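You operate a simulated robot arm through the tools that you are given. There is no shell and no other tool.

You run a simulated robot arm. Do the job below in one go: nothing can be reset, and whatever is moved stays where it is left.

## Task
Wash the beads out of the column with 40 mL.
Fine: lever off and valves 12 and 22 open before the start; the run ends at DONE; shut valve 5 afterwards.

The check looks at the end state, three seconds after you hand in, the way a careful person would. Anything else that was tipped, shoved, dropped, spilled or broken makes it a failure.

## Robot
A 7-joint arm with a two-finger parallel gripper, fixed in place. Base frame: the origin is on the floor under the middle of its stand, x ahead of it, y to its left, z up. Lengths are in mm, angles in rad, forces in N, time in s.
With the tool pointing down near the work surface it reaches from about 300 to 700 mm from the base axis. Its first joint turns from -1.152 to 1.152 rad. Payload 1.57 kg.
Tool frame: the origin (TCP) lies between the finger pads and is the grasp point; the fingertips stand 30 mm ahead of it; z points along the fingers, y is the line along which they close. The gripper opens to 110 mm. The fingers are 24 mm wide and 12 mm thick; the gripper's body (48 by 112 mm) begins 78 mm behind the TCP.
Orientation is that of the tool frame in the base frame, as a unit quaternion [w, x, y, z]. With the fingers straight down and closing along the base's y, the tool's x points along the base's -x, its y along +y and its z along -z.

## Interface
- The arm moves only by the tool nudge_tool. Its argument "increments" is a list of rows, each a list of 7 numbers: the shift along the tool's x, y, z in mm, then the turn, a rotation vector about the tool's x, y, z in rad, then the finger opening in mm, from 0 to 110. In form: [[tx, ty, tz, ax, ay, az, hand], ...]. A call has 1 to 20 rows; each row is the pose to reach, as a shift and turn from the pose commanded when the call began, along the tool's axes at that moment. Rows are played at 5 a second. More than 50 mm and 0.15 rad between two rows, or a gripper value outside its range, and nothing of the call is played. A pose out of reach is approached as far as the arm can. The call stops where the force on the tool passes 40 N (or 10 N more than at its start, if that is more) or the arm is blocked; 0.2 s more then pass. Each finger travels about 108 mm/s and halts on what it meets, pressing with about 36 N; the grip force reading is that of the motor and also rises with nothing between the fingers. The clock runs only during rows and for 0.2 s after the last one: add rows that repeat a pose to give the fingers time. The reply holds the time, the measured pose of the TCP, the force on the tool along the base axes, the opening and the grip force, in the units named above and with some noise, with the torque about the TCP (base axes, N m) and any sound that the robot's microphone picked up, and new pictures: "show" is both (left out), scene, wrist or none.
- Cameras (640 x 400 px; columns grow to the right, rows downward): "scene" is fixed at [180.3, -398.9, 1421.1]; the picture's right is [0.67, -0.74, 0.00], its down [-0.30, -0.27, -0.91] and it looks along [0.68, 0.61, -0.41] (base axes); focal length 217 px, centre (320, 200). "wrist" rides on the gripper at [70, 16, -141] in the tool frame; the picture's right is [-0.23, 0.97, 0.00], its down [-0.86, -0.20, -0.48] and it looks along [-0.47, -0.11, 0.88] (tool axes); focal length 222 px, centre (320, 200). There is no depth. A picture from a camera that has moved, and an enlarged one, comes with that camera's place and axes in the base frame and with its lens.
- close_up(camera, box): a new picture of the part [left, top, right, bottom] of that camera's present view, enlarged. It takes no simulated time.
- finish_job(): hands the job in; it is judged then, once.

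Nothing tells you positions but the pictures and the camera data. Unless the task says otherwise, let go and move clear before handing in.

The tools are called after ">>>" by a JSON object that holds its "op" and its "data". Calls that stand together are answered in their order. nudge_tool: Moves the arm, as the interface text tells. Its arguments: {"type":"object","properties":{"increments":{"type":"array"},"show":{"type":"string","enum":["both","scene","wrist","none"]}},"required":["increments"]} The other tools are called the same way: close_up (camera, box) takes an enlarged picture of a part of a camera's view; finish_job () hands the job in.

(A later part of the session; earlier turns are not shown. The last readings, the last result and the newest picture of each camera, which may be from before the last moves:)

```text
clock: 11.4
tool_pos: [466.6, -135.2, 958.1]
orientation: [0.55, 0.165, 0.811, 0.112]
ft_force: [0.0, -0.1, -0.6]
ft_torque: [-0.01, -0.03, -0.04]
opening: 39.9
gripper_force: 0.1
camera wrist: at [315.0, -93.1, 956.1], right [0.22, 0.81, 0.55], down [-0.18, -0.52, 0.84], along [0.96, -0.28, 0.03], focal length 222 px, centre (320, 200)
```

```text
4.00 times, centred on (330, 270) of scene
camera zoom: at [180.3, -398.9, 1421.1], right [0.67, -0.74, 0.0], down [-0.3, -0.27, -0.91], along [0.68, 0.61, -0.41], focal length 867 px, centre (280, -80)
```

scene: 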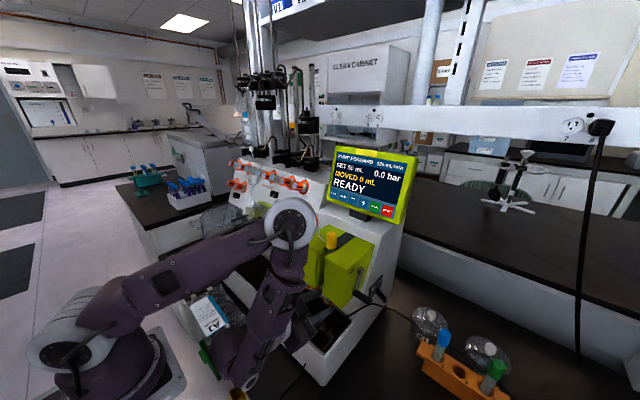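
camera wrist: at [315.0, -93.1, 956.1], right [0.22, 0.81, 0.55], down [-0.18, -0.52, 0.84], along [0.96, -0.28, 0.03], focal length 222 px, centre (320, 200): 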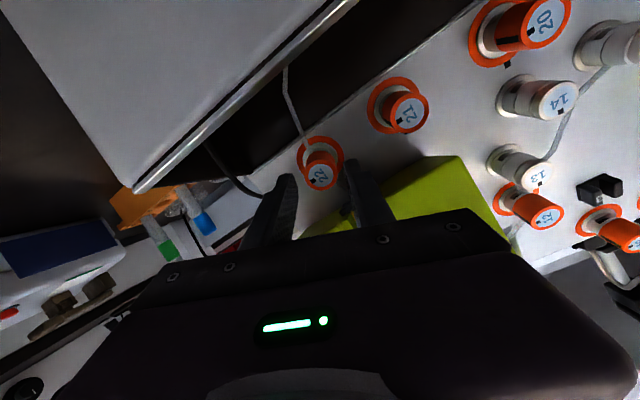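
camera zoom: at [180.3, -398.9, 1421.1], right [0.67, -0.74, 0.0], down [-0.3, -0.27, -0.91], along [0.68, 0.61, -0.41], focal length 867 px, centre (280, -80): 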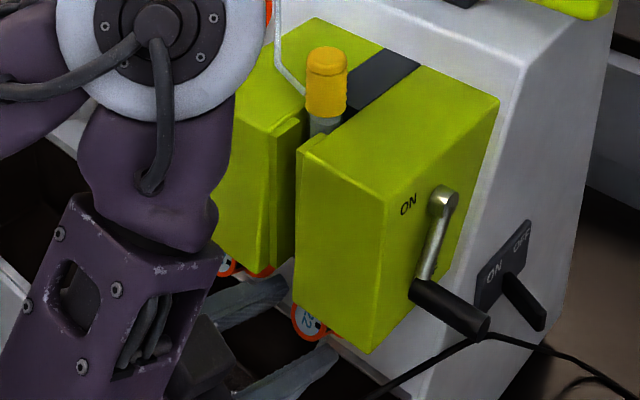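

The fingers straddle valve 22's cap and are well centred. I'll move in by about 26 mm.

>>> {"op": "nudge_tool", "data": {"increments": [[0, 0.3, 9, 0, 0, 0, 40], [-0.5, 0.5, 18, 0, 0, 0, 40], [-0.8, 0.6, 25.6, 0, 0, 0, 40], [-0.8, 0.6, 25.6, 0, 0, 0, 40]]}}

>>> {"op": "close_up", "data": {"camera": "wrist", "box": [250, 60, 430, 200]}}

>>> {"op": "close_up", "data": {"camera": "scene", "box": [270, 220, 390, 320]}}

```text
clock: 12.4
tool_pos: [493.1, -134.9, 948.4]
orientation: [0.55, 0.166, 0.811, 0.111]
ft_force: [0.3, -0.7, -0.2]
ft_torque: [0.03, -0.02, 0.0]
opening: 39.9
gripper_force: 0.0
camera wrist: at [339.5, -94.1, 947.0], right [0.22, 0.81, 0.55], down [-0.18, -0.52, 0.84], along [0.96, -0.28, 0.03], focal length 222 px, centre (320, 200)
```

scene: 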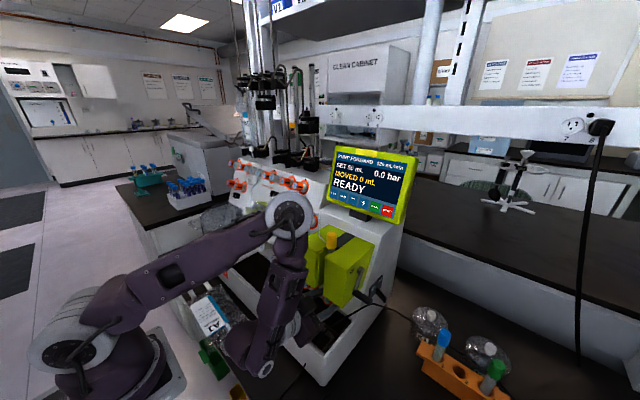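
wrist: 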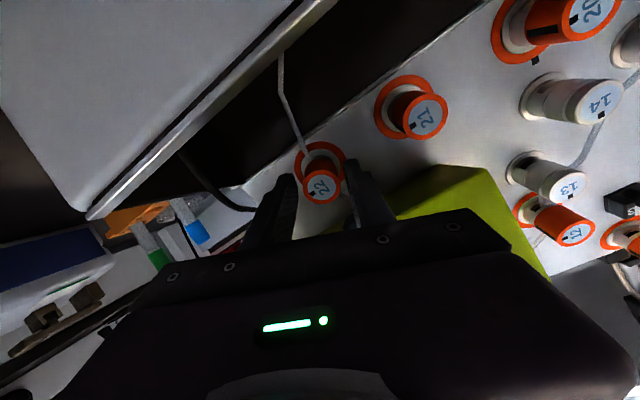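

```text
2.86 times, centred on (340, 130) of wrist
camera zoom: at [339.5, -94.1, 947.0], right [0.22, 0.81, 0.55], down [-0.18, -0.52, 0.84], along [0.96, -0.28, 0.03], focal length 635 px, centre (263, 400)
```

zoom: 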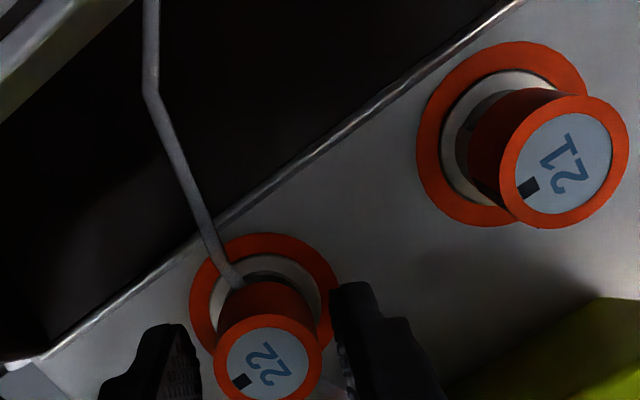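

```text
4.00 times, centred on (330, 270) of scene
camera zoom: at [180.3, -398.9, 1421.1], right [0.67, -0.74, 0.0], down [-0.3, -0.27, -0.91], along [0.68, 0.61, -0.41], focal length 867 px, centre (280, -80)
```

zoom: 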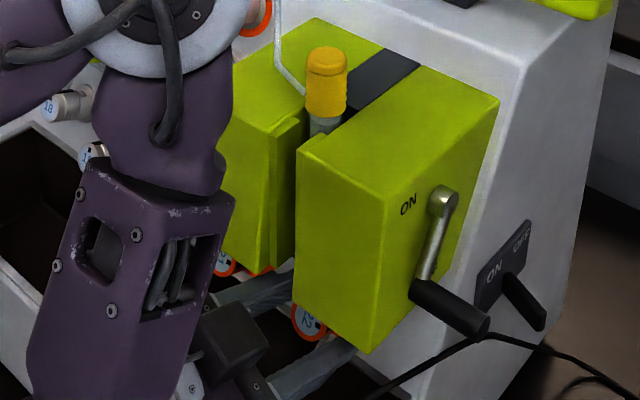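

The fingers now flank the cap with about 20 mm of overlap. I'll close on it and check the forces before turning.

>>> {"op": "nudge_tool", "data": {"increments": [[0, 0, 0, 0, 0, 0, 24], [0, 0, 0, 0, 0, 0, 15], [0, 0, 0, 0, 0, 0, 15]], "show": "wrist"}}

>>> {"op": "close_up", "data": {"camera": "wrist", "box": [250, 100, 430, 240]}}

```text
clock: 13.2
tool_pos: [491.1, -133.8, 948.1]
orientation: [0.55, 0.164, 0.811, 0.114]
ft_force: [5.4, 13.5, 7.4]
ft_torque: [-0.16, 0.39, -0.34]
opening: 26.7
gripper_force: 37.4
camera wrist: at [339.6, -93.3, 947.3], right [0.22, 0.81, 0.55], down [-0.18, -0.52, 0.84], along [0.96, -0.28, 0.04], focal length 222 px, centre (320, 200)
```

wrist: 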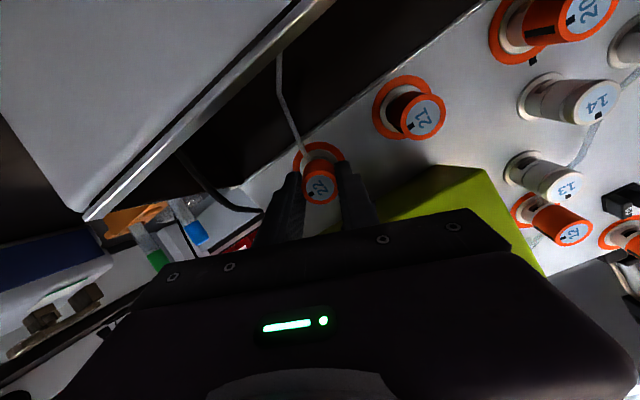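

```text
2.86 times, centred on (340, 170) of wrist
camera zoom: at [339.6, -93.3, 947.3], right [0.22, 0.81, 0.55], down [-0.18, -0.52, 0.84], along [0.96, -0.28, 0.04], focal length 635 px, centre (263, 286)
```

zoom: 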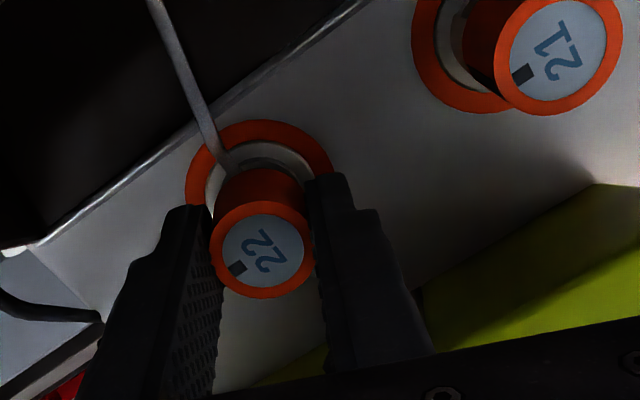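

The grip is on the 26.7 mm knob with a small side load. I'll shift about 1.5 mm to centre and turn counter-clockwise by about 43°, the first half.

>>> {"op": "nudge_tool", "data": {"increments": [[0, 1.5, 0, 0, 0, 0, 10], [0, 1.5, 0, 0, 0, -0.12, 10], [0, 1.5, 0, 0, 0, -0.24, 10], [0, 1.5, 0, 0, 0, -0.36, 10], [0, 1.5, 0, 0, 0, -0.48, 10], [0, 1.5, 0, 0, 0, -0.6, 10], [0, 1.5, 0, 0, 0, -0.72, 10], [0, 1.5, 0, 0, 0, -0.8, 10], [0, 1.5, 0, 0, 0, -0.8, 10]]}}

>>> {"op": "close_up", "data": {"camera": "wrist", "box": [250, 60, 430, 220]}}

```text
clock: 15.2
tool_pos: [494.3, -132.4, 948.4]
orientation: [0.546, -0.164, 0.814, -0.109]
ft_force: [-22.1, 9.8, -18.2]
ft_torque: [0.47, 0.8, 1.03]
opening: 26.8
gripper_force: 37.4
out of reach, approached as far as the arm can: row 8, 9
camera wrist: at [336.9, -146.3, 937.2], right [-0.06, 0.99, -0.15], down [-0.11, 0.15, 0.98], along [0.99, 0.08, 0.1], focal length 222 px, centre (320, 200)
```

scene: 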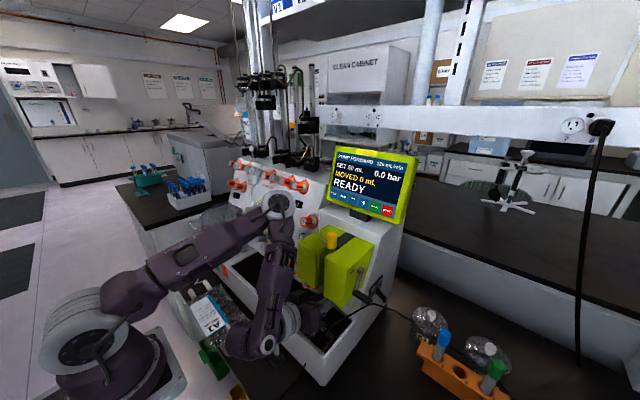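
wrist: 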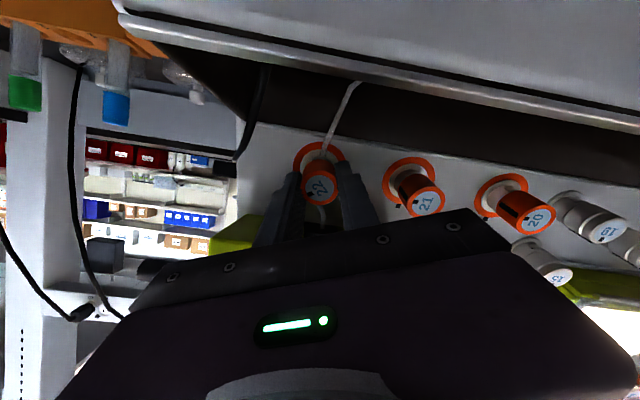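

```text
2.50 times, centred on (340, 140) of wrist
camera zoom: at [336.9, -146.3, 937.2], right [-0.06, 0.99, -0.15], down [-0.11, 0.15, 0.98], along [0.99, 0.08, 0.1], focal length 555 px, centre (270, 350)
```

zoom: 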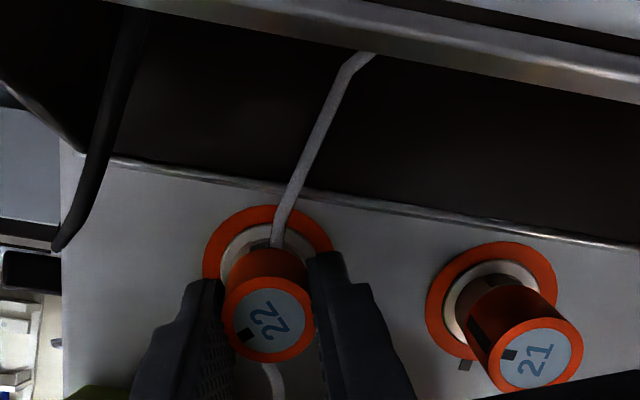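

The knob turned about 45° with the gripper. The elbow has swung forward, so I'll check it is clear of the panel.

>>> {"op": "close_up", "data": {"camera": "scene", "box": [200, 150, 400, 350]}}

>>> {"op": "close_up", "data": {"camera": "scene", "box": [240, 160, 340, 240]}}

```text
2.00 times, centred on (300, 250) of scene
camera zoom: at [180.1, -398.7, 1421.2], right [0.67, -0.74, 0.0], down [-0.3, -0.27, -0.91], along [0.68, 0.61, -0.41], focal length 434 px, centre (360, 100)
```

zoom: 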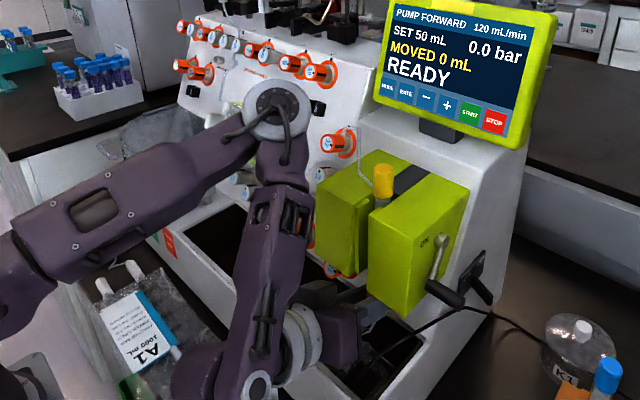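

```text
5.00 times, centred on (290, 200) of scene
camera zoom: at [180.1, -398.7, 1421.2], right [0.67, -0.74, 0.0], down [-0.3, -0.27, -0.91], along [0.68, 0.61, -0.41], focal length 1084 px, centre (470, 200)
```

zoom: 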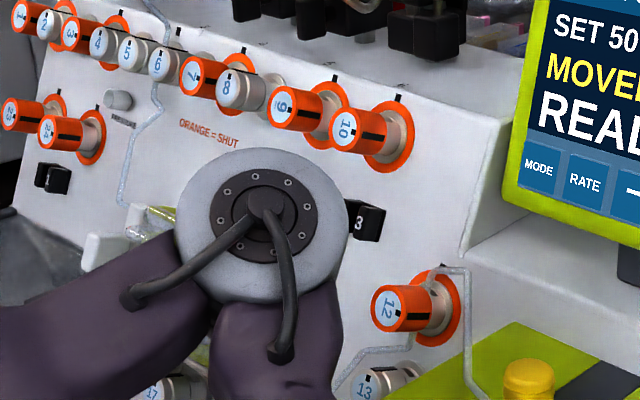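

The elbow is clear of the panel. I'll release, roll back without touching the knob, and prepare to re-grip.

>>> {"op": "nudge_tool", "data": {"increments": [[0, 0, 0, 0, 0, 0, 38], [0, 0, 0, 0, 0, 0, 38], [1, 0.5, -1, 0, 0, 0.12, 38], [1.3, 0.5, -2, 0, 0, 0.24, 38], [1.3, 0.5, -2, 0, 0, 0.36, 38], [1.3, 0.5, -2, 0, 0, 0.48, 38], [1.3, 0.5, -2, 0, 0, 0.6, 38], [1.3, 0.5, -2, 0, 0, 0.72, 38], [1.3, 0.5, -2, 0, 0, 0.8, 38], [1.3, 0.5, -2, 0, 0, 0.8, 38]]}}

>>> {"op": "close_up", "data": {"camera": "wrist", "box": [250, 80, 430, 240]}}

>>> {"op": "close_up", "data": {"camera": "scene", "box": [200, 150, 400, 350]}}

```text
clock: 17.4
tool_pos: [493.3, -134.4, 949.6]
orientation: [0.55, 0.166, 0.811, 0.112]
ft_force: [-0.1, -0.2, -1.1]
ft_torque: [0.0, 0.0, -0.02]
opening: 38.0
gripper_force: 0.0
camera wrist: at [340.5, -93.4, 948.5], right [0.22, 0.81, 0.55], down [-0.18, -0.52, 0.84], along [0.96, -0.28, 0.03], focal length 222 px, centre (320, 200)
```

scene: 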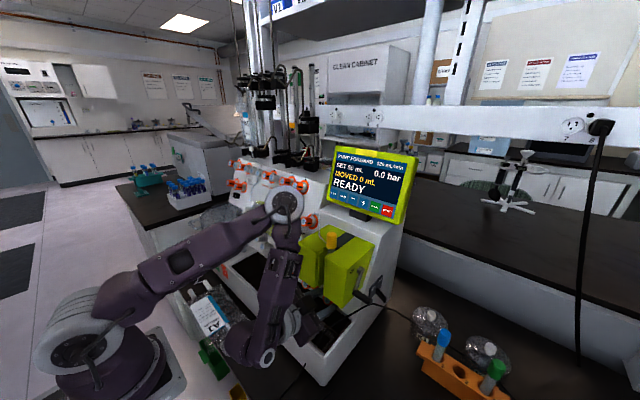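
wrist: 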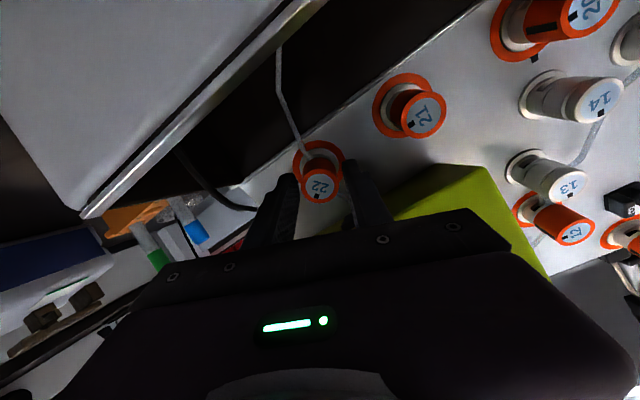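

```text
2.50 times, centred on (340, 160) of wrist
camera zoom: at [340.5, -93.4, 948.5], right [0.22, 0.81, 0.55], down [-0.18, -0.52, 0.84], along [0.96, -0.28, 0.03], focal length 555 px, centre (270, 300)
```

zoom: 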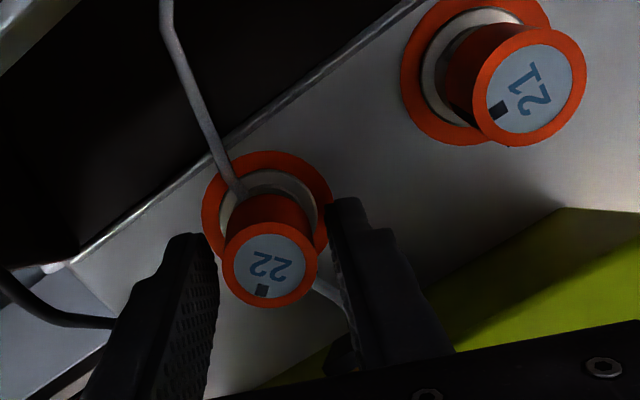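

```text
2.00 times, centred on (300, 250) of scene
camera zoom: at [180.3, -398.9, 1421.1], right [0.67, -0.74, 0.0], down [-0.3, -0.27, -0.91], along [0.68, 0.61, -0.41], focal length 434 px, centre (360, 100)
```

zoom: 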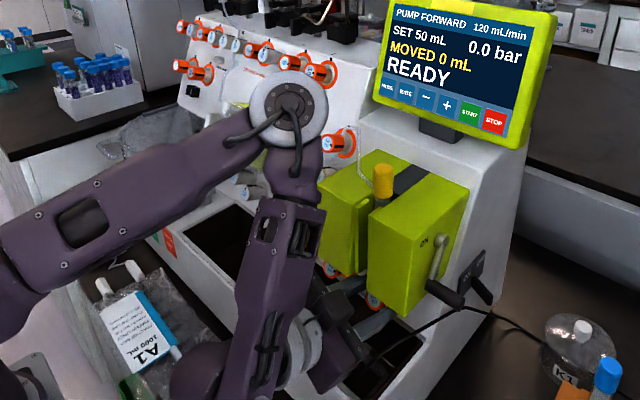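

The knob has turned about 37–40° and stays there. I'll re-grip and turn again.

>>> {"op": "nudge_tool", "data": {"increments": [[0.8, 0.5, 1, 0, 0, 0, 24], [0.8, 0.5, 1, 0, 0, 0, 10], [0.8, 0.5, 1, 0, 0, 0, 10], [0.8, 0.5, 1, 0, 0, -0.12, 10], [0.8, 0.5, 1, 0, 0, -0.24, 10], [0.8, 0.5, 1, 0, 0, -0.36, 10], [0.8, 0.5, 1, 0, 0, -0.48, 10], [0.8, 0.5, 1, 0, 0, -0.6, 10], [0.8, 0.5, 1, 0, 0, -0.72, 10], [0.8, 0.5, 1, 0, 0, -0.8, 10], [0.8, 0.5, 1, 0, 0, -0.8, 10]]}}

>>> {"op": "close_up", "data": {"camera": "wrist", "box": [250, 60, 430, 220]}}

>>> {"op": "close_up", "data": {"camera": "scene", "box": [200, 150, 400, 350]}}

```text
clock: 19.8
tool_pos: [495.5, -133.2, 948.7]
orientation: [0.547, -0.163, 0.813, -0.11]
ft_force: [-23.9, 0.6, 10.0]
ft_torque: [0.18, 0.66, 0.61]
opening: 26.4
gripper_force: 37.7
camera wrist: at [337.3, -146.4, 936.0], right [-0.06, 0.99, -0.15], down [-0.12, 0.15, 0.98], along [0.99, 0.08, 0.11], focal length 222 px, centre (320, 200)
```

scene: 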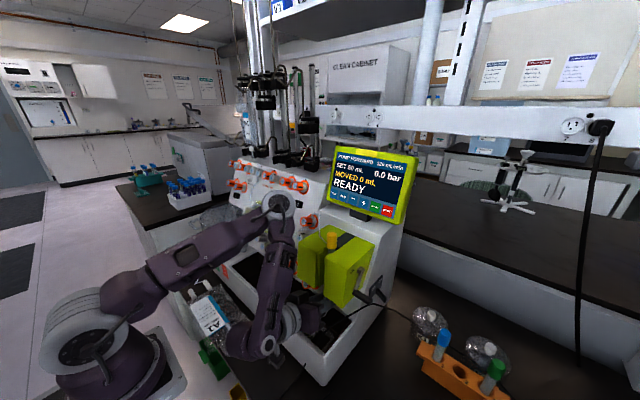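
wrist: 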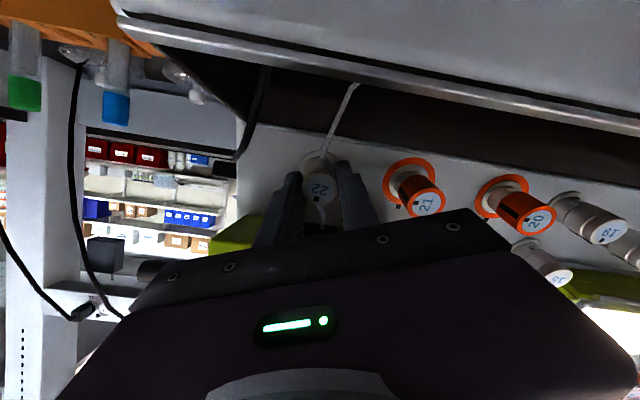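

```text
2.50 times, centred on (340, 140) of wrist
camera zoom: at [337.3, -146.4, 936.0], right [-0.06, 0.99, -0.15], down [-0.12, 0.15, 0.98], along [0.99, 0.08, 0.11], focal length 555 px, centre (270, 350)
```

zoom: 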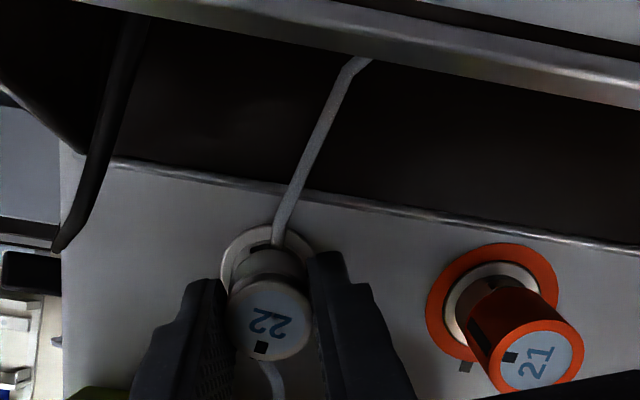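

```text
2.00 times, centred on (300, 250) of scene
camera zoom: at [179.5, -398.8, 1421.2], right [0.67, -0.74, 0.0], down [-0.3, -0.27, -0.91], along [0.68, 0.61, -0.41], focal length 434 px, centre (360, 100)
```

zoom: 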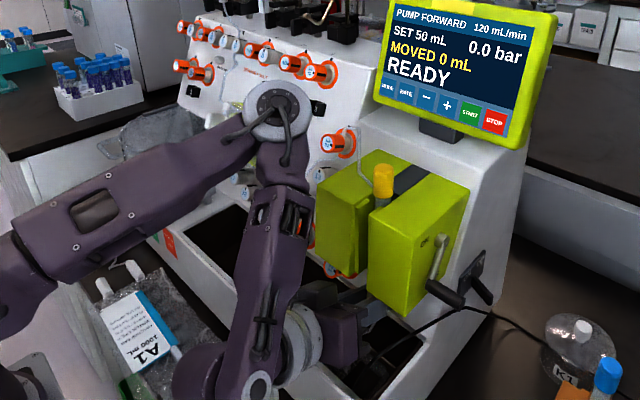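

Valve 22 has turned grey, so it is open, and it's within a few degrees of upright. I'll turn it slightly more to seat it fully, then release.

>>> {"op": "nudge_tool", "data": {"increments": [[0, 0, 0, 0, 0, -0.06, 10], [0, 0, 0, 0, 0, -0.12, 10], [0, 0, 0, 0, 0, -0.12, 10]], "show": "wrist"}}

>>> {"op": "close_up", "data": {"camera": "wrist", "box": [250, 60, 430, 220]}}

```text
clock: 20.1
tool_pos: [495.2, -132.4, 948.7]
orientation: [0.546, -0.167, 0.813, -0.114]
ft_force: [-25.0, 1.1, 16.2]
ft_torque: [0.23, 0.49, 0.53]
opening: 26.7
gripper_force: 38.1
out of reach, approached as far as the arm can: row 1
stopped in row 1: the force on the tool passed its limit at 53 N (the readings are from after the stop); the commanded pose is now the measured one
camera wrist: at [337.4, -147.1, 936.7], right [-0.07, 0.98, -0.17], down [-0.11, 0.16, 0.98], along [0.99, 0.08, 0.1], focal length 222 px, centre (320, 200)
```

wrist: 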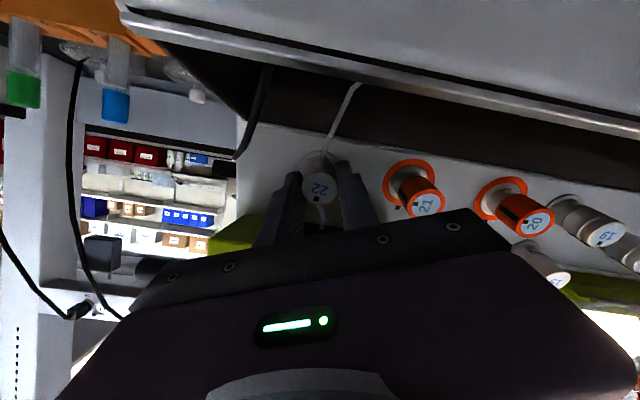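

```text
2.50 times, centred on (340, 140) of wrist
camera zoom: at [337.4, -147.1, 936.7], right [-0.07, 0.98, -0.17], down [-0.11, 0.16, 0.98], along [0.99, 0.08, 0.1], focal length 555 px, centre (270, 350)
```

zoom: 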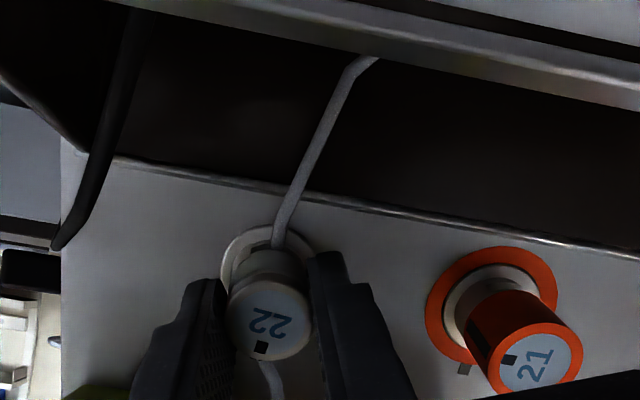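

Valve 22 is open. I'll release, back straight out, then move up in front of the magnet toward valve 12.

>>> {"op": "nudge_tool", "data": {"increments": [[0, 0, 0, 0, 0, 0, 38], [0, 0, 0, 0, 0, 0, 38], [0, 0, -10, 0, 0, 0, 38], [0, 0, -20, 0, 0, 0, 38], [0, 0, -30, 0, 0, 0, 38], [0, 0, -30, 0, 0, 0, 38]]}}

>>> {"op": "close_up", "data": {"camera": "wrist", "box": [250, 60, 430, 220]}}

>>> {"op": "close_up", "data": {"camera": "scene", "box": [200, 150, 400, 350]}}

```text
clock: 21.1
tool_pos: [491.0, -135.0, 951.0]
orientation: [0.539, -0.167, 0.818, -0.111]
ft_force: [-3.8, 1.8, -6.3]
ft_torque: [0.07, -0.28, -0.11]
opening: 33.8
gripper_force: 0.1
out of reach, approached as far as the arm can: row 3, 4
stopped in row 4: the force on the tool passed its limit at 45 N (the readings are from after the stop); the commanded pose is now the measured one
camera wrist: at [333.1, -147.9, 942.1], right [-0.07, 0.98, -0.16], down [-0.1, 0.15, 0.98], along [0.99, 0.08, 0.09], focal length 222 px, centre (320, 200)
```

scene: 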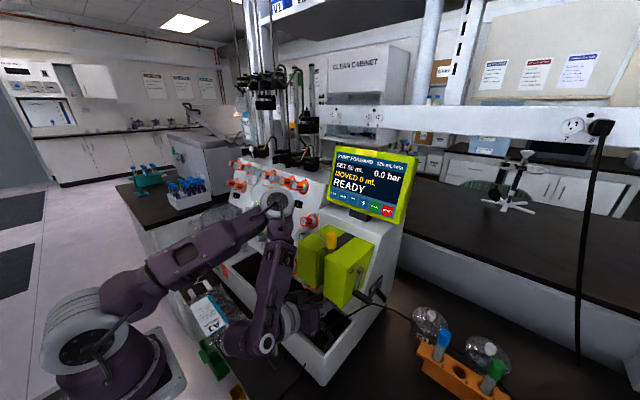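
wrist: 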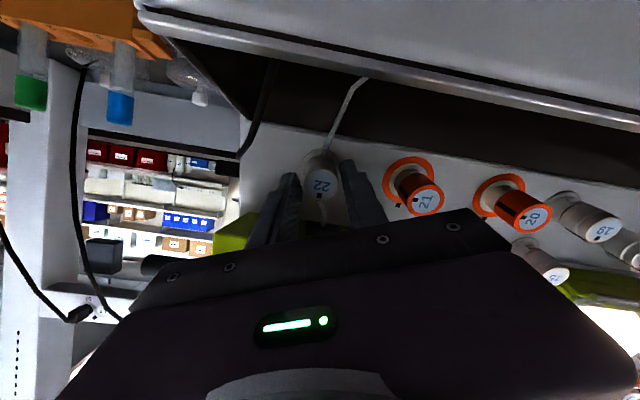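

```text
2.50 times, centred on (340, 140) of wrist
camera zoom: at [333.1, -147.9, 942.1], right [-0.07, 0.98, -0.16], down [-0.1, 0.15, 0.98], along [0.99, 0.08, 0.09], focal length 555 px, centre (270, 350)
```

zoom: 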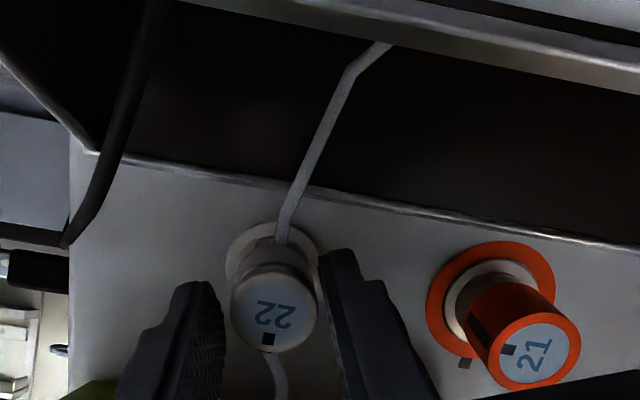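

```text
2.00 times, centred on (300, 250) of scene
camera zoom: at [180.3, -398.9, 1421.1], right [0.67, -0.74, 0.0], down [-0.3, -0.27, -0.91], along [0.68, 0.61, -0.41], focal length 434 px, centre (360, 100)
```

zoom: 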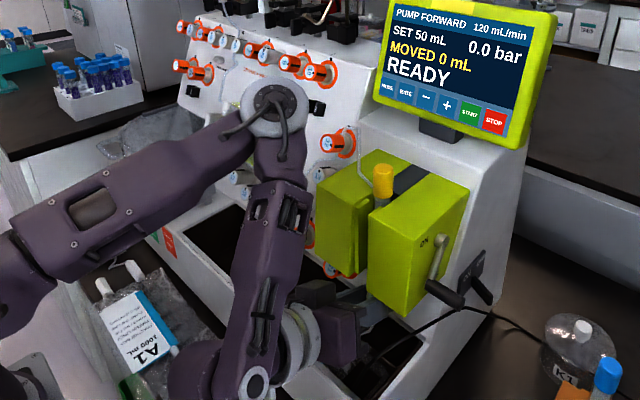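

Backing out at this roll hits a joint limit. I'll roll back to +0.4, the roll I came in with, and then retract.

>>> {"op": "nudge_tool", "data": {"increments": [[0, 0, 0, 0, 0, 0, 38], [0, 0, 0, 0, 0, 0.12, 38], [0, 0, 0, 0, 0, 0.24, 38], [0, 0, 0, 0, 0, 0.36, 38], [0, 0, 0, 0, 0, 0.48, 38], [0, 0, 0, 0, 0, 0.6, 38], [0, 0, 0, 0, 0, 0.72, 38], [0, 0, 0, 0, 0, 0.82, 38], [0, 0, 0, 0, 0, 0.82, 38]]}}

>>> {"op": "close_up", "data": {"camera": "wrist", "box": [250, 80, 430, 240]}}

```text
clock: 23.1
tool_pos: [490.9, -133.3, 949.4]
orientation: [0.537, 0.173, 0.818, 0.113]
ft_force: [-12.5, 12.2, -23.6]
ft_torque: [-1.07, -0.79, 0.15]
opening: 38.5
gripper_force: 0.3
camera wrist: at [338.2, -91.7, 953.8], right [0.24, 0.8, 0.55], down [-0.16, -0.53, 0.83], along [0.96, -0.29, 0.0], focal length 222 px, centre (320, 200)
```

scene: 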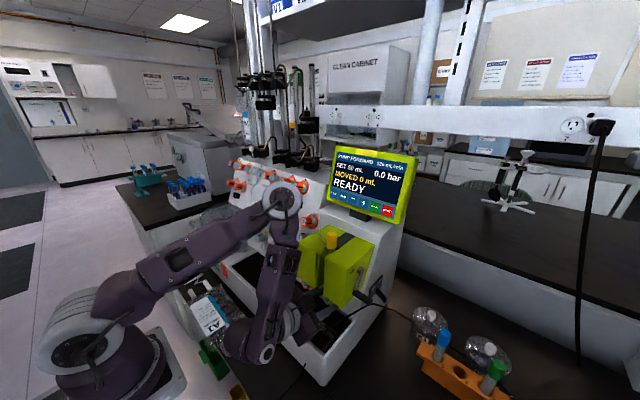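
wrist: 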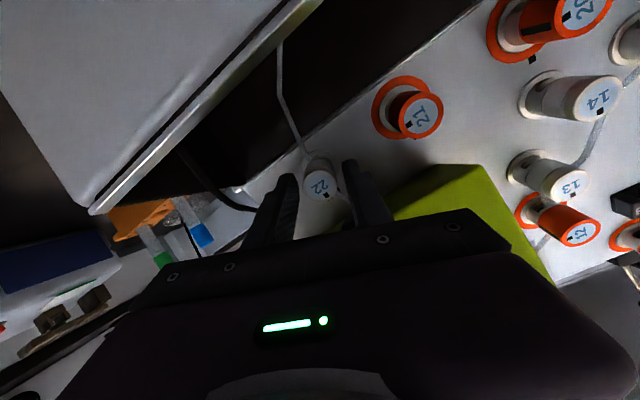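

```text
2.50 times, centred on (340, 160) of wrist
camera zoom: at [338.2, -91.7, 953.8], right [0.24, 0.8, 0.55], down [-0.16, -0.53, 0.83], along [0.96, -0.29, 0.0], focal length 555 px, centre (270, 300)
```

zoom: 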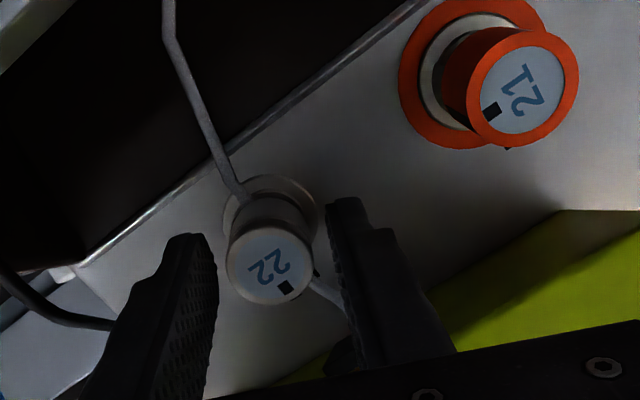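

The upper finger is lightly touching the underside of the block, because the pitch slipped 0.03 rad. I'll correct the pitch, lower a little, and back out.

>>> {"op": "nudge_tool", "data": {"increments": [[1.4, -0.6, 0, -0.012, -0.028, 0, 36], [1.8, -0.8, -5, -0.012, -0.028, 0, 36], [1.8, -0.8, -12, -0.012, -0.028, 0, 36], [1.8, -0.8, -20, -0.012, -0.028, 0, 36], [1.8, -0.8, -28, -0.012, -0.028, 0, 36], [1.8, -0.8, -28, -0.012, -0.028, 0, 36]]}}

>>> {"op": "close_up", "data": {"camera": "wrist", "box": [250, 80, 430, 240]}}

```text
clock: 24.5
tool_pos: [464.5, -135.0, 960.6]
orientation: [0.552, 0.171, 0.808, 0.115]
ft_force: [0.5, 0.7, 0.6]
ft_torque: [-0.03, 0.0, 0.02]
opening: 36.2
gripper_force: 0.0
camera wrist: at [312.4, -93.0, 958.2], right [0.22, 0.8, 0.56], down [-0.19, -0.52, 0.83], along [0.96, -0.29, 0.04], focal length 222 px, centre (320, 200)
```

scene: 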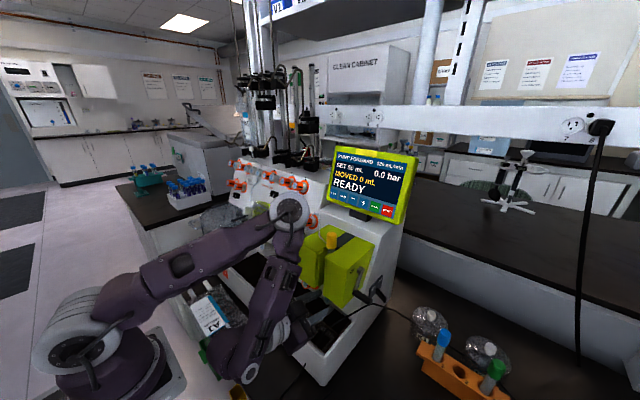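
wrist: 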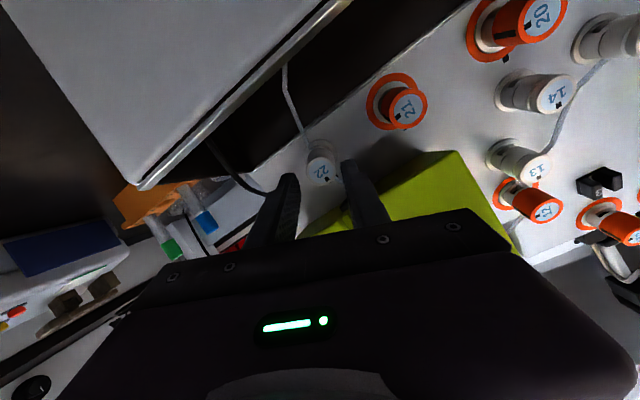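

```text
2.50 times, centred on (340, 160) of wrist
camera zoom: at [312.4, -93.0, 958.2], right [0.22, 0.8, 0.56], down [-0.19, -0.52, 0.83], along [0.96, -0.29, 0.04], focal length 555 px, centre (270, 300)
```

zoom: 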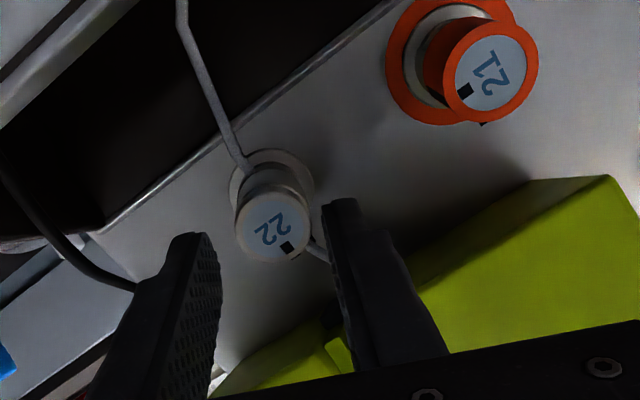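

The tool is clear of valve 22, which is now upright and grey. I'll retract further along the reachable path, then unroll and rise in front of the block.

>>> {"op": "nudge_tool", "data": {"increments": [[-1, -3, -8, 0, 0, 0, 36], [-8, -18, -16, 0, 0, -0.1, 36], [-8, -18, -16, 0, 0, -0.22, 36], [-8, -18, -16, 0, 0, -0.34, 36], [-8, -18, -16, 0, 0, -0.4, 36], [-8, -18, -16, 0, 0, -0.4, 36]]}}

```text
clock: 25.9
tool_pos: [451.1, -154.6, 967.7]
orientation: [0.564, 0.007, 0.826, 0.002]
ft_force: [0.7, -0.2, 0.1]
ft_torque: [0.02, -0.01, 0.02]
opening: 36.3
gripper_force: 0.1
camera wrist: at [293.9, -137.8, 953.5], right [0.09, 0.97, 0.22], down [-0.14, -0.21, 0.97], along [0.99, -0.12, 0.11], focal length 222 px, centre (320, 200)
```

scene: 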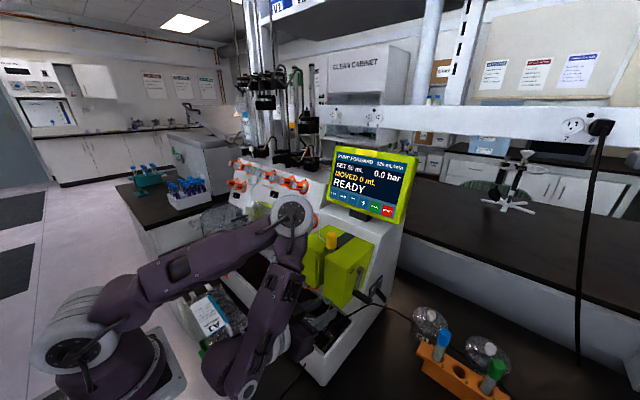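
wrist: 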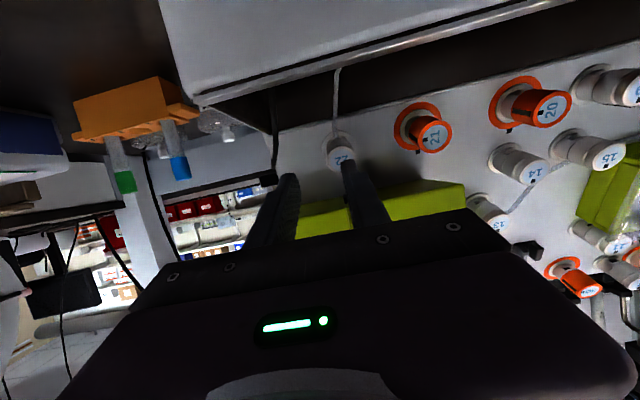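

Next I'll move out and up in front of the block, back to the earlier reachable position.

>>> {"op": "nudge_tool", "data": {"increments": [[1.7, -10, -15.4, 0, 0, 0, 40], [-17, -25, -38.9, 0, 0, 0, 40], [-41.3, -45, -59.1, 0, 0, 0, 40], [-66.3, -65, -77.4, 0, 0, 0, 40], [-86.1, -80, -87.3, 0, 0, 0, 40], [-86.1, -80, -87.3, 0, 0, 0, 40]]}}

```text
clock: 27.3
tool_pos: [400.8, -234.7, 1077.5]
orientation: [0.563, 0.006, 0.826, 0.003]
ft_force: [0.6, -0.3, 0.2]
ft_torque: [-0.05, 0.05, -0.03]
opening: 40.1
gripper_force: 0.1
camera wrist: at [243.8, -217.9, 1063.9], right [0.09, 0.97, 0.22], down [-0.14, -0.21, 0.97], along [0.99, -0.12, 0.11], focal length 222 px, centre (320, 200)
```

scene: 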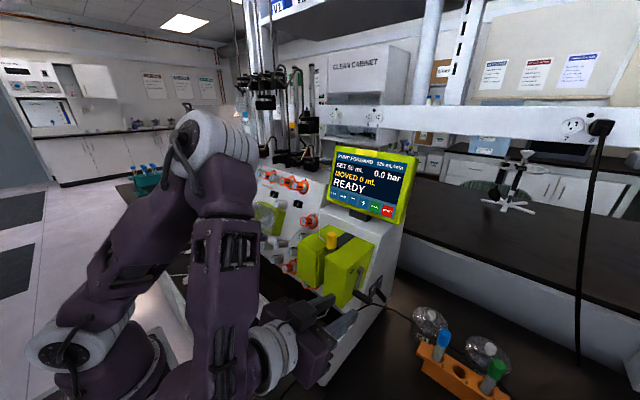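
wrist: 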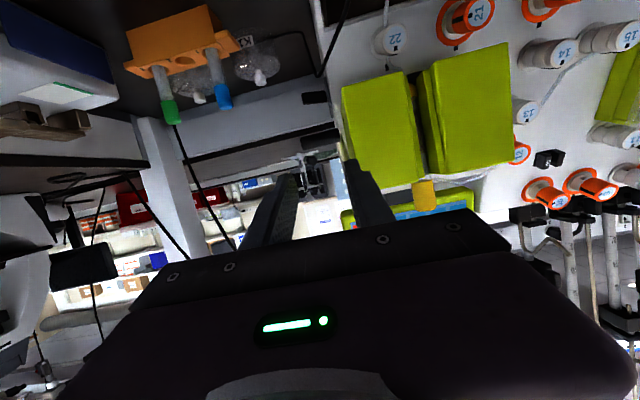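

Valve 22 is done. I'll go up and over, staying in front of and above the magnet, toward the pre-grasp for valve 12 in two stages.

>>> {"op": "nudge_tool", "data": {"increments": [[-36.2, 20, -3.5, 0, 0, 0, 40], [-74.3, 45, -7.7, 0, 0, 0, 40], [-103.3, 80, -10.5, 0, 0, 0, 40], [-115.2, 120, -7.7, 0, 0, 0, 40], [-119.6, 160, -1.9, 0, 0, 0, 40], [-119.6, 160, -1.9, 0, 0, 0, 40]]}}

```text
clock: 28.7
tool_pos: [445.6, -76.4, 1191.6]
orientation: [0.564, 0.007, 0.826, 0.003]
ft_force: [-0.4, 1.0, -0.6]
ft_torque: [0.01, -0.03, 0.03]
opening: 40.4
gripper_force: 0.1
camera wrist: at [287.6, -59.1, 1177.5], right [0.09, 0.97, 0.22], down [-0.14, -0.21, 0.97], along [0.99, -0.12, 0.11], focal length 222 px, centre (320, 200)
```

scene: 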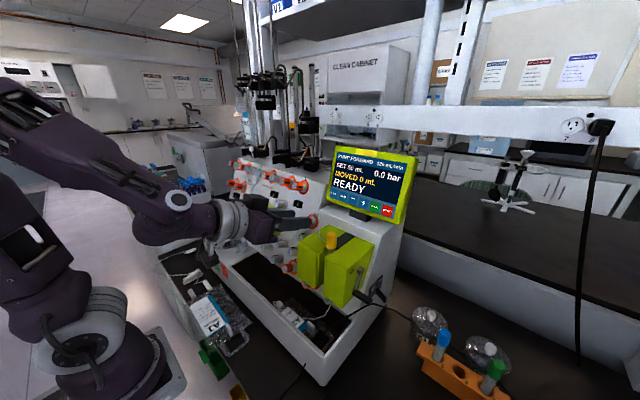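
wrist: 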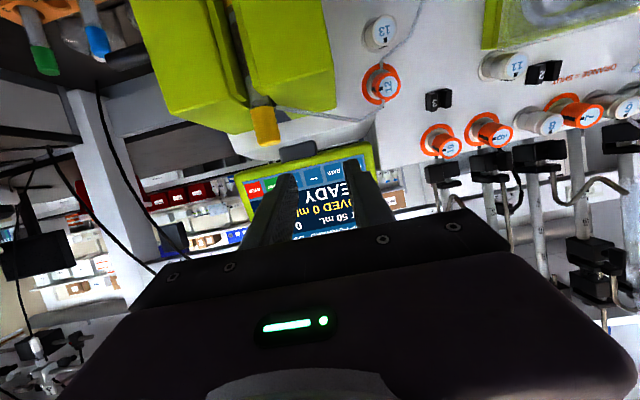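

The view is good and the arm is clear. I'll zoom in on valve 12 to refine its position.

>>> {"op": "close_up", "data": {"camera": "wrist", "box": [300, 0, 480, 130]}}

>>> {"op": "close_up", "data": {"camera": "wrist", "box": [220, 120, 420, 260]}}

```text
3.08 times, centred on (390, 65) of wrist
camera zoom: at [287.6, -59.1, 1177.5], right [0.09, 0.97, 0.22], down [-0.14, -0.21, 0.97], along [0.99, -0.12, 0.11], focal length 684 px, centre (105, 615)
```

zoom: 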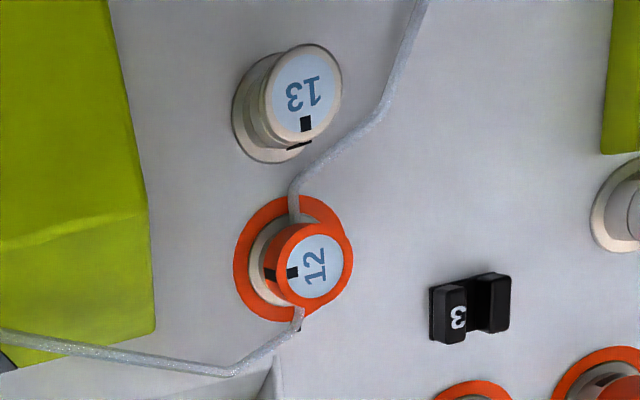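

```text
2.86 times, centred on (320, 190) of wrist
camera zoom: at [287.6, -59.1, 1177.5], right [0.09, 0.97, 0.22], down [-0.14, -0.21, 0.97], along [0.99, -0.12, 0.11], focal length 635 px, centre (320, 229)
```

zoom: 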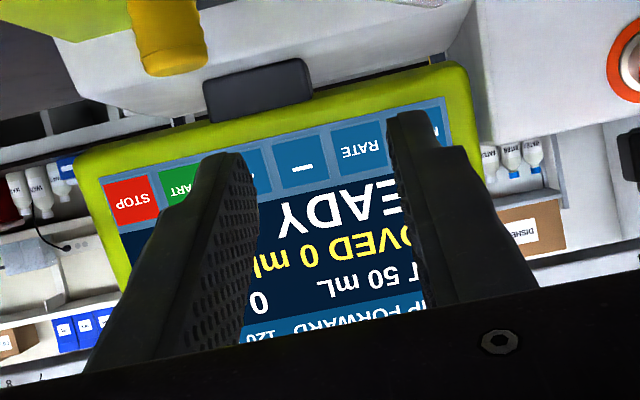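

Refined, valve 12's cap is at about (562,13,1097.5). I'll move to 78 mm out on its axis and roll +45° on the way.

>>> {"op": "nudge_tool", "data": {"increments": [[7.6, 14.9, 10.7, 0, 0, 0.133, 42], [15.1, 29.8, 21.4, 0, 0, 0.267, 42], [22.7, 44.7, 32.1, 0, 0, 0.4, 42], [30.3, 59.6, 42.9, 0, 0, 0.533, 42], [37.8, 74.5, 53.6, 0, 0, 0.667, 42], [45.4, 89.4, 64.3, 0, 0, 0.8, 42], [45.4, 89.4, 64.3, 0, 0, 0.8, 42]]}}

>>> {"op": "close_up", "data": {"camera": "wrist", "box": [220, 60, 420, 220]}}

```text
clock: 30.3
tool_pos: [517.3, 5.7, 1154.4]
orientation: [0.515, 0.315, 0.769, 0.21]
ft_force: [0.8, -0.4, -0.6]
ft_torque: [0.02, 0.03, 0.01]
opening: 41.7
gripper_force: 0.0
out of reach, approached as far as the arm can: row 2, 3, 4, 5, 6, 7
camera wrist: at [371.7, 65.3, 1172.8], right [0.32, 0.54, 0.78], down [-0.26, -0.74, 0.62], along [0.91, -0.4, -0.1], focal length 222 px, centre (320, 200)
```

scene: 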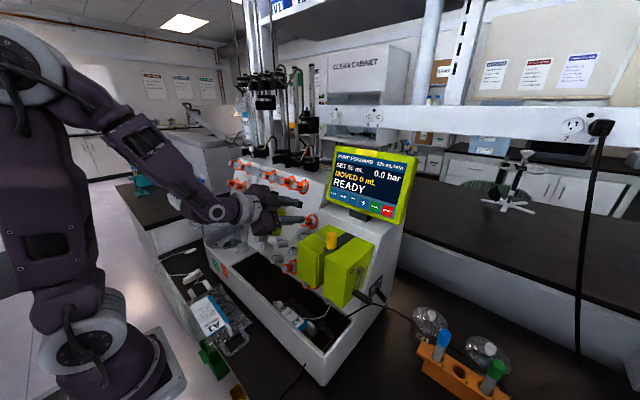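
wrist: 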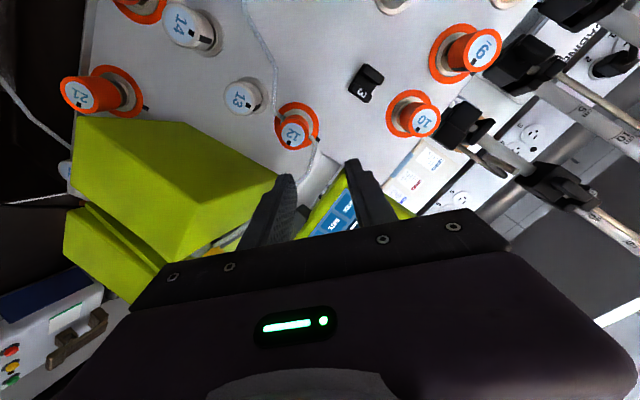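

```text
2.50 times, centred on (320, 140) of wrist
camera zoom: at [371.7, 65.3, 1172.8], right [0.32, 0.54, 0.78], down [-0.26, -0.74, 0.62], along [0.91, -0.4, -0.1], focal length 555 px, centre (320, 350)
```

zoom: 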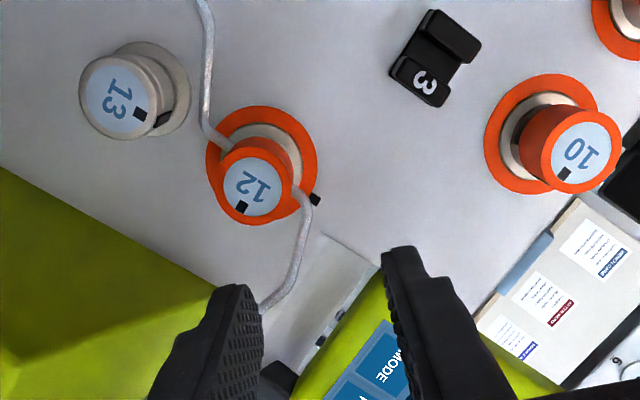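

The rolled pre-grasp is near a reach limit, but the grasp pose itself is further out. I'll move down onto the axis while going forward, keeping the tips short of the cap.

>>> {"op": "nudge_tool", "data": {"increments": [[10, -7, 8, 0, 0, 0, 42], [21, -14, 16, 0, 0, 0, 42], [30.9, -21.3, 25, 0, 0, 0, 42], [30.9, -21.3, 25, 0, 0, 0, 42]]}}

>>> {"op": "close_up", "data": {"camera": "wrist", "box": [220, 60, 420, 220]}}

>>> {"op": "close_up", "data": {"camera": "scene", "box": [220, 140, 360, 260]}}

```text
clock: 31.3
tool_pos: [525.1, 9.3, 1112.0]
orientation: [0.517, 0.328, 0.759, 0.223]
ft_force: [-0.7, 0.2, 0.1]
ft_torque: [0.02, 0.02, -0.03]
opening: 42.3
gripper_force: 0.1
out of reach, approached as far as the arm can: row 1, 2
camera wrist: at [380.6, 70.8, 1129.1], right [0.32, 0.5, 0.8], down [-0.29, -0.76, 0.59], along [0.9, -0.42, -0.1], focal length 222 px, centre (320, 200)
```

scene: 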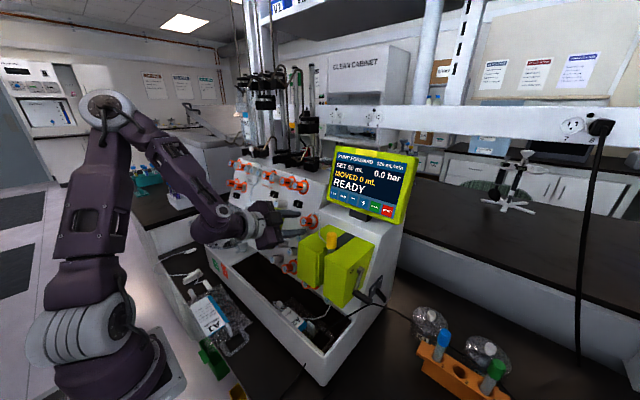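
wrist: 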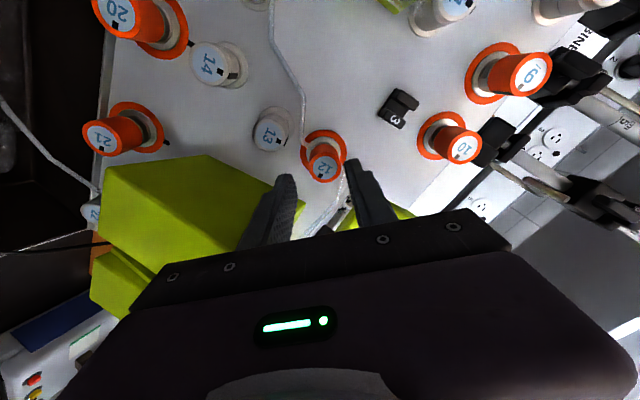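

```text
2.50 times, centred on (320, 140) of wrist
camera zoom: at [380.6, 70.8, 1129.1], right [0.32, 0.5, 0.8], down [-0.29, -0.76, 0.59], along [0.9, -0.42, -0.1], focal length 555 px, centre (320, 350)
```

zoom: 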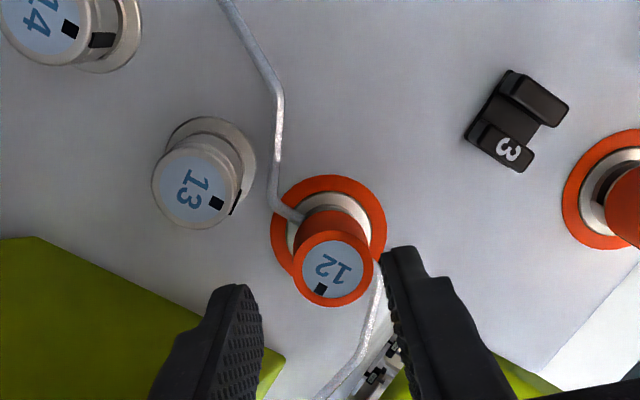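

```text
3.33 times, centred on (290, 200) of scene
camera zoom: at [180.3, -398.8, 1421.1], right [0.67, -0.74, 0.0], down [-0.3, -0.27, -0.91], along [0.68, 0.61, -0.41], focal length 722 px, centre (420, 200)
```

zoom: 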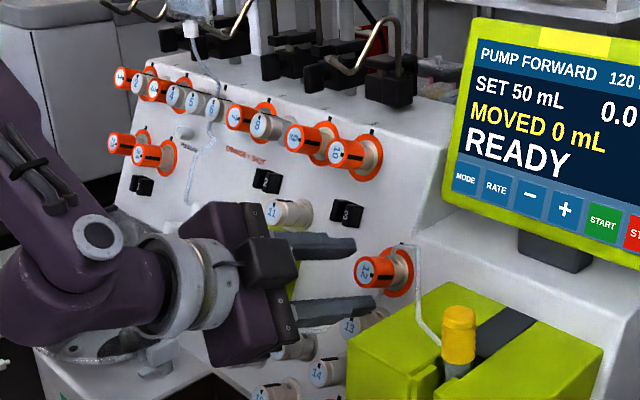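

The tool is aligned except for about 4 mm in y. I'll correct that and then advance so the tips pass the cap by about 16 mm.

>>> {"op": "nudge_tool", "data": {"increments": [[3.0, 2.9, 0, 0, 0, 0, 42], [3.0, 2.9, 8, 0, 0, 0, 42], [3.0, 2.9, 17, 0, 0, 0, 42], [3.0, 2.9, 25.7, 0, 0, 0, 42], [3.0, 2.9, 25.7, 0, 0, 0, 42]]}}

>>> {"op": "close_up", "data": {"camera": "wrist", "box": [220, 80, 420, 240]}}

>>> {"op": "close_up", "data": {"camera": "scene", "box": [220, 140, 360, 260]}}

```text
clock: 32.5
tool_pos: [550.2, 10.4, 1102.9]
orientation: [0.519, 0.328, 0.758, 0.221]
ft_force: [-0.4, 0.0, -0.1]
ft_torque: [0.02, -0.01, -0.01]
opening: 41.9
gripper_force: 0.0
camera wrist: at [405.2, 72.9, 1121.1], right [0.32, 0.5, 0.8], down [-0.29, -0.76, 0.59], along [0.9, -0.42, -0.1], focal length 222 px, centre (320, 200)
```

scene: 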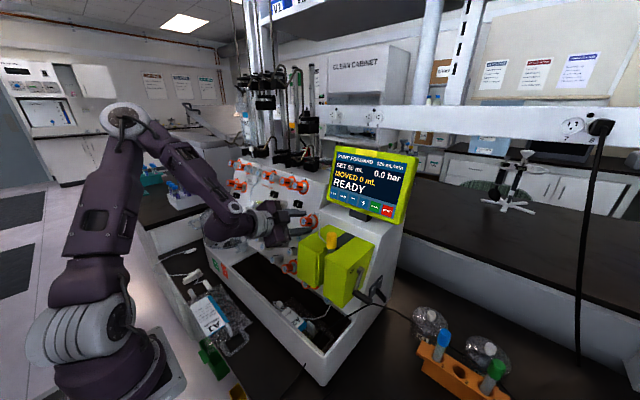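
wrist: 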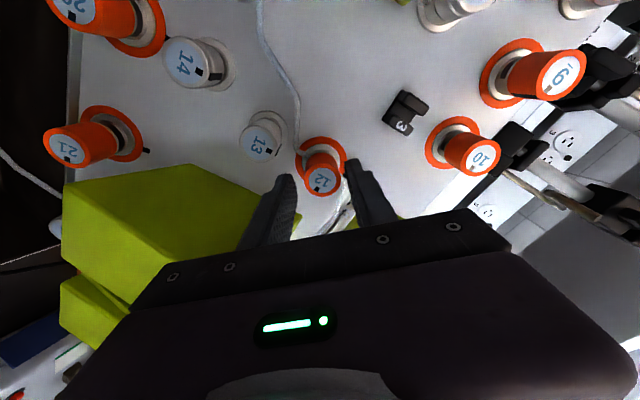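

```text
2.50 times, centred on (320, 160) of wrist
camera zoom: at [405.2, 72.9, 1121.1], right [0.32, 0.5, 0.8], down [-0.29, -0.76, 0.59], along [0.9, -0.42, -0.1], focal length 555 px, centre (320, 300)
```

zoom: 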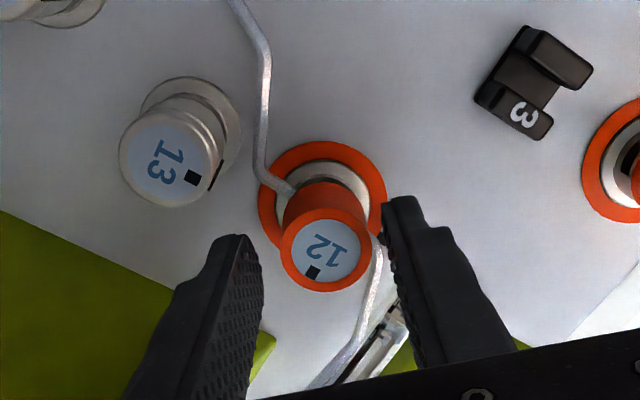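

```text
3.33 times, centred on (290, 200) of scene
camera zoom: at [180.3, -398.9, 1421.1], right [0.67, -0.74, 0.0], down [-0.3, -0.27, -0.91], along [0.68, 0.61, -0.41], focal length 722 px, centre (420, 200)
```

zoom: 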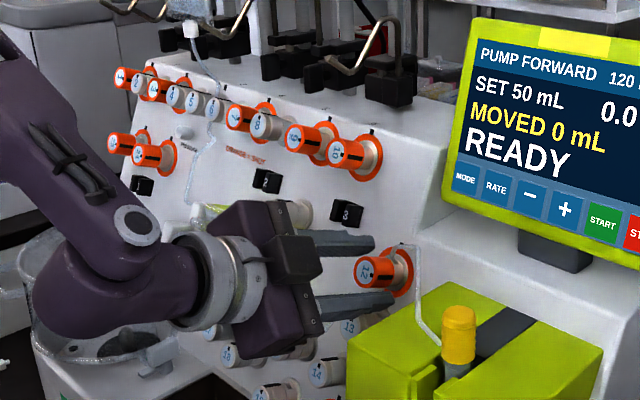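

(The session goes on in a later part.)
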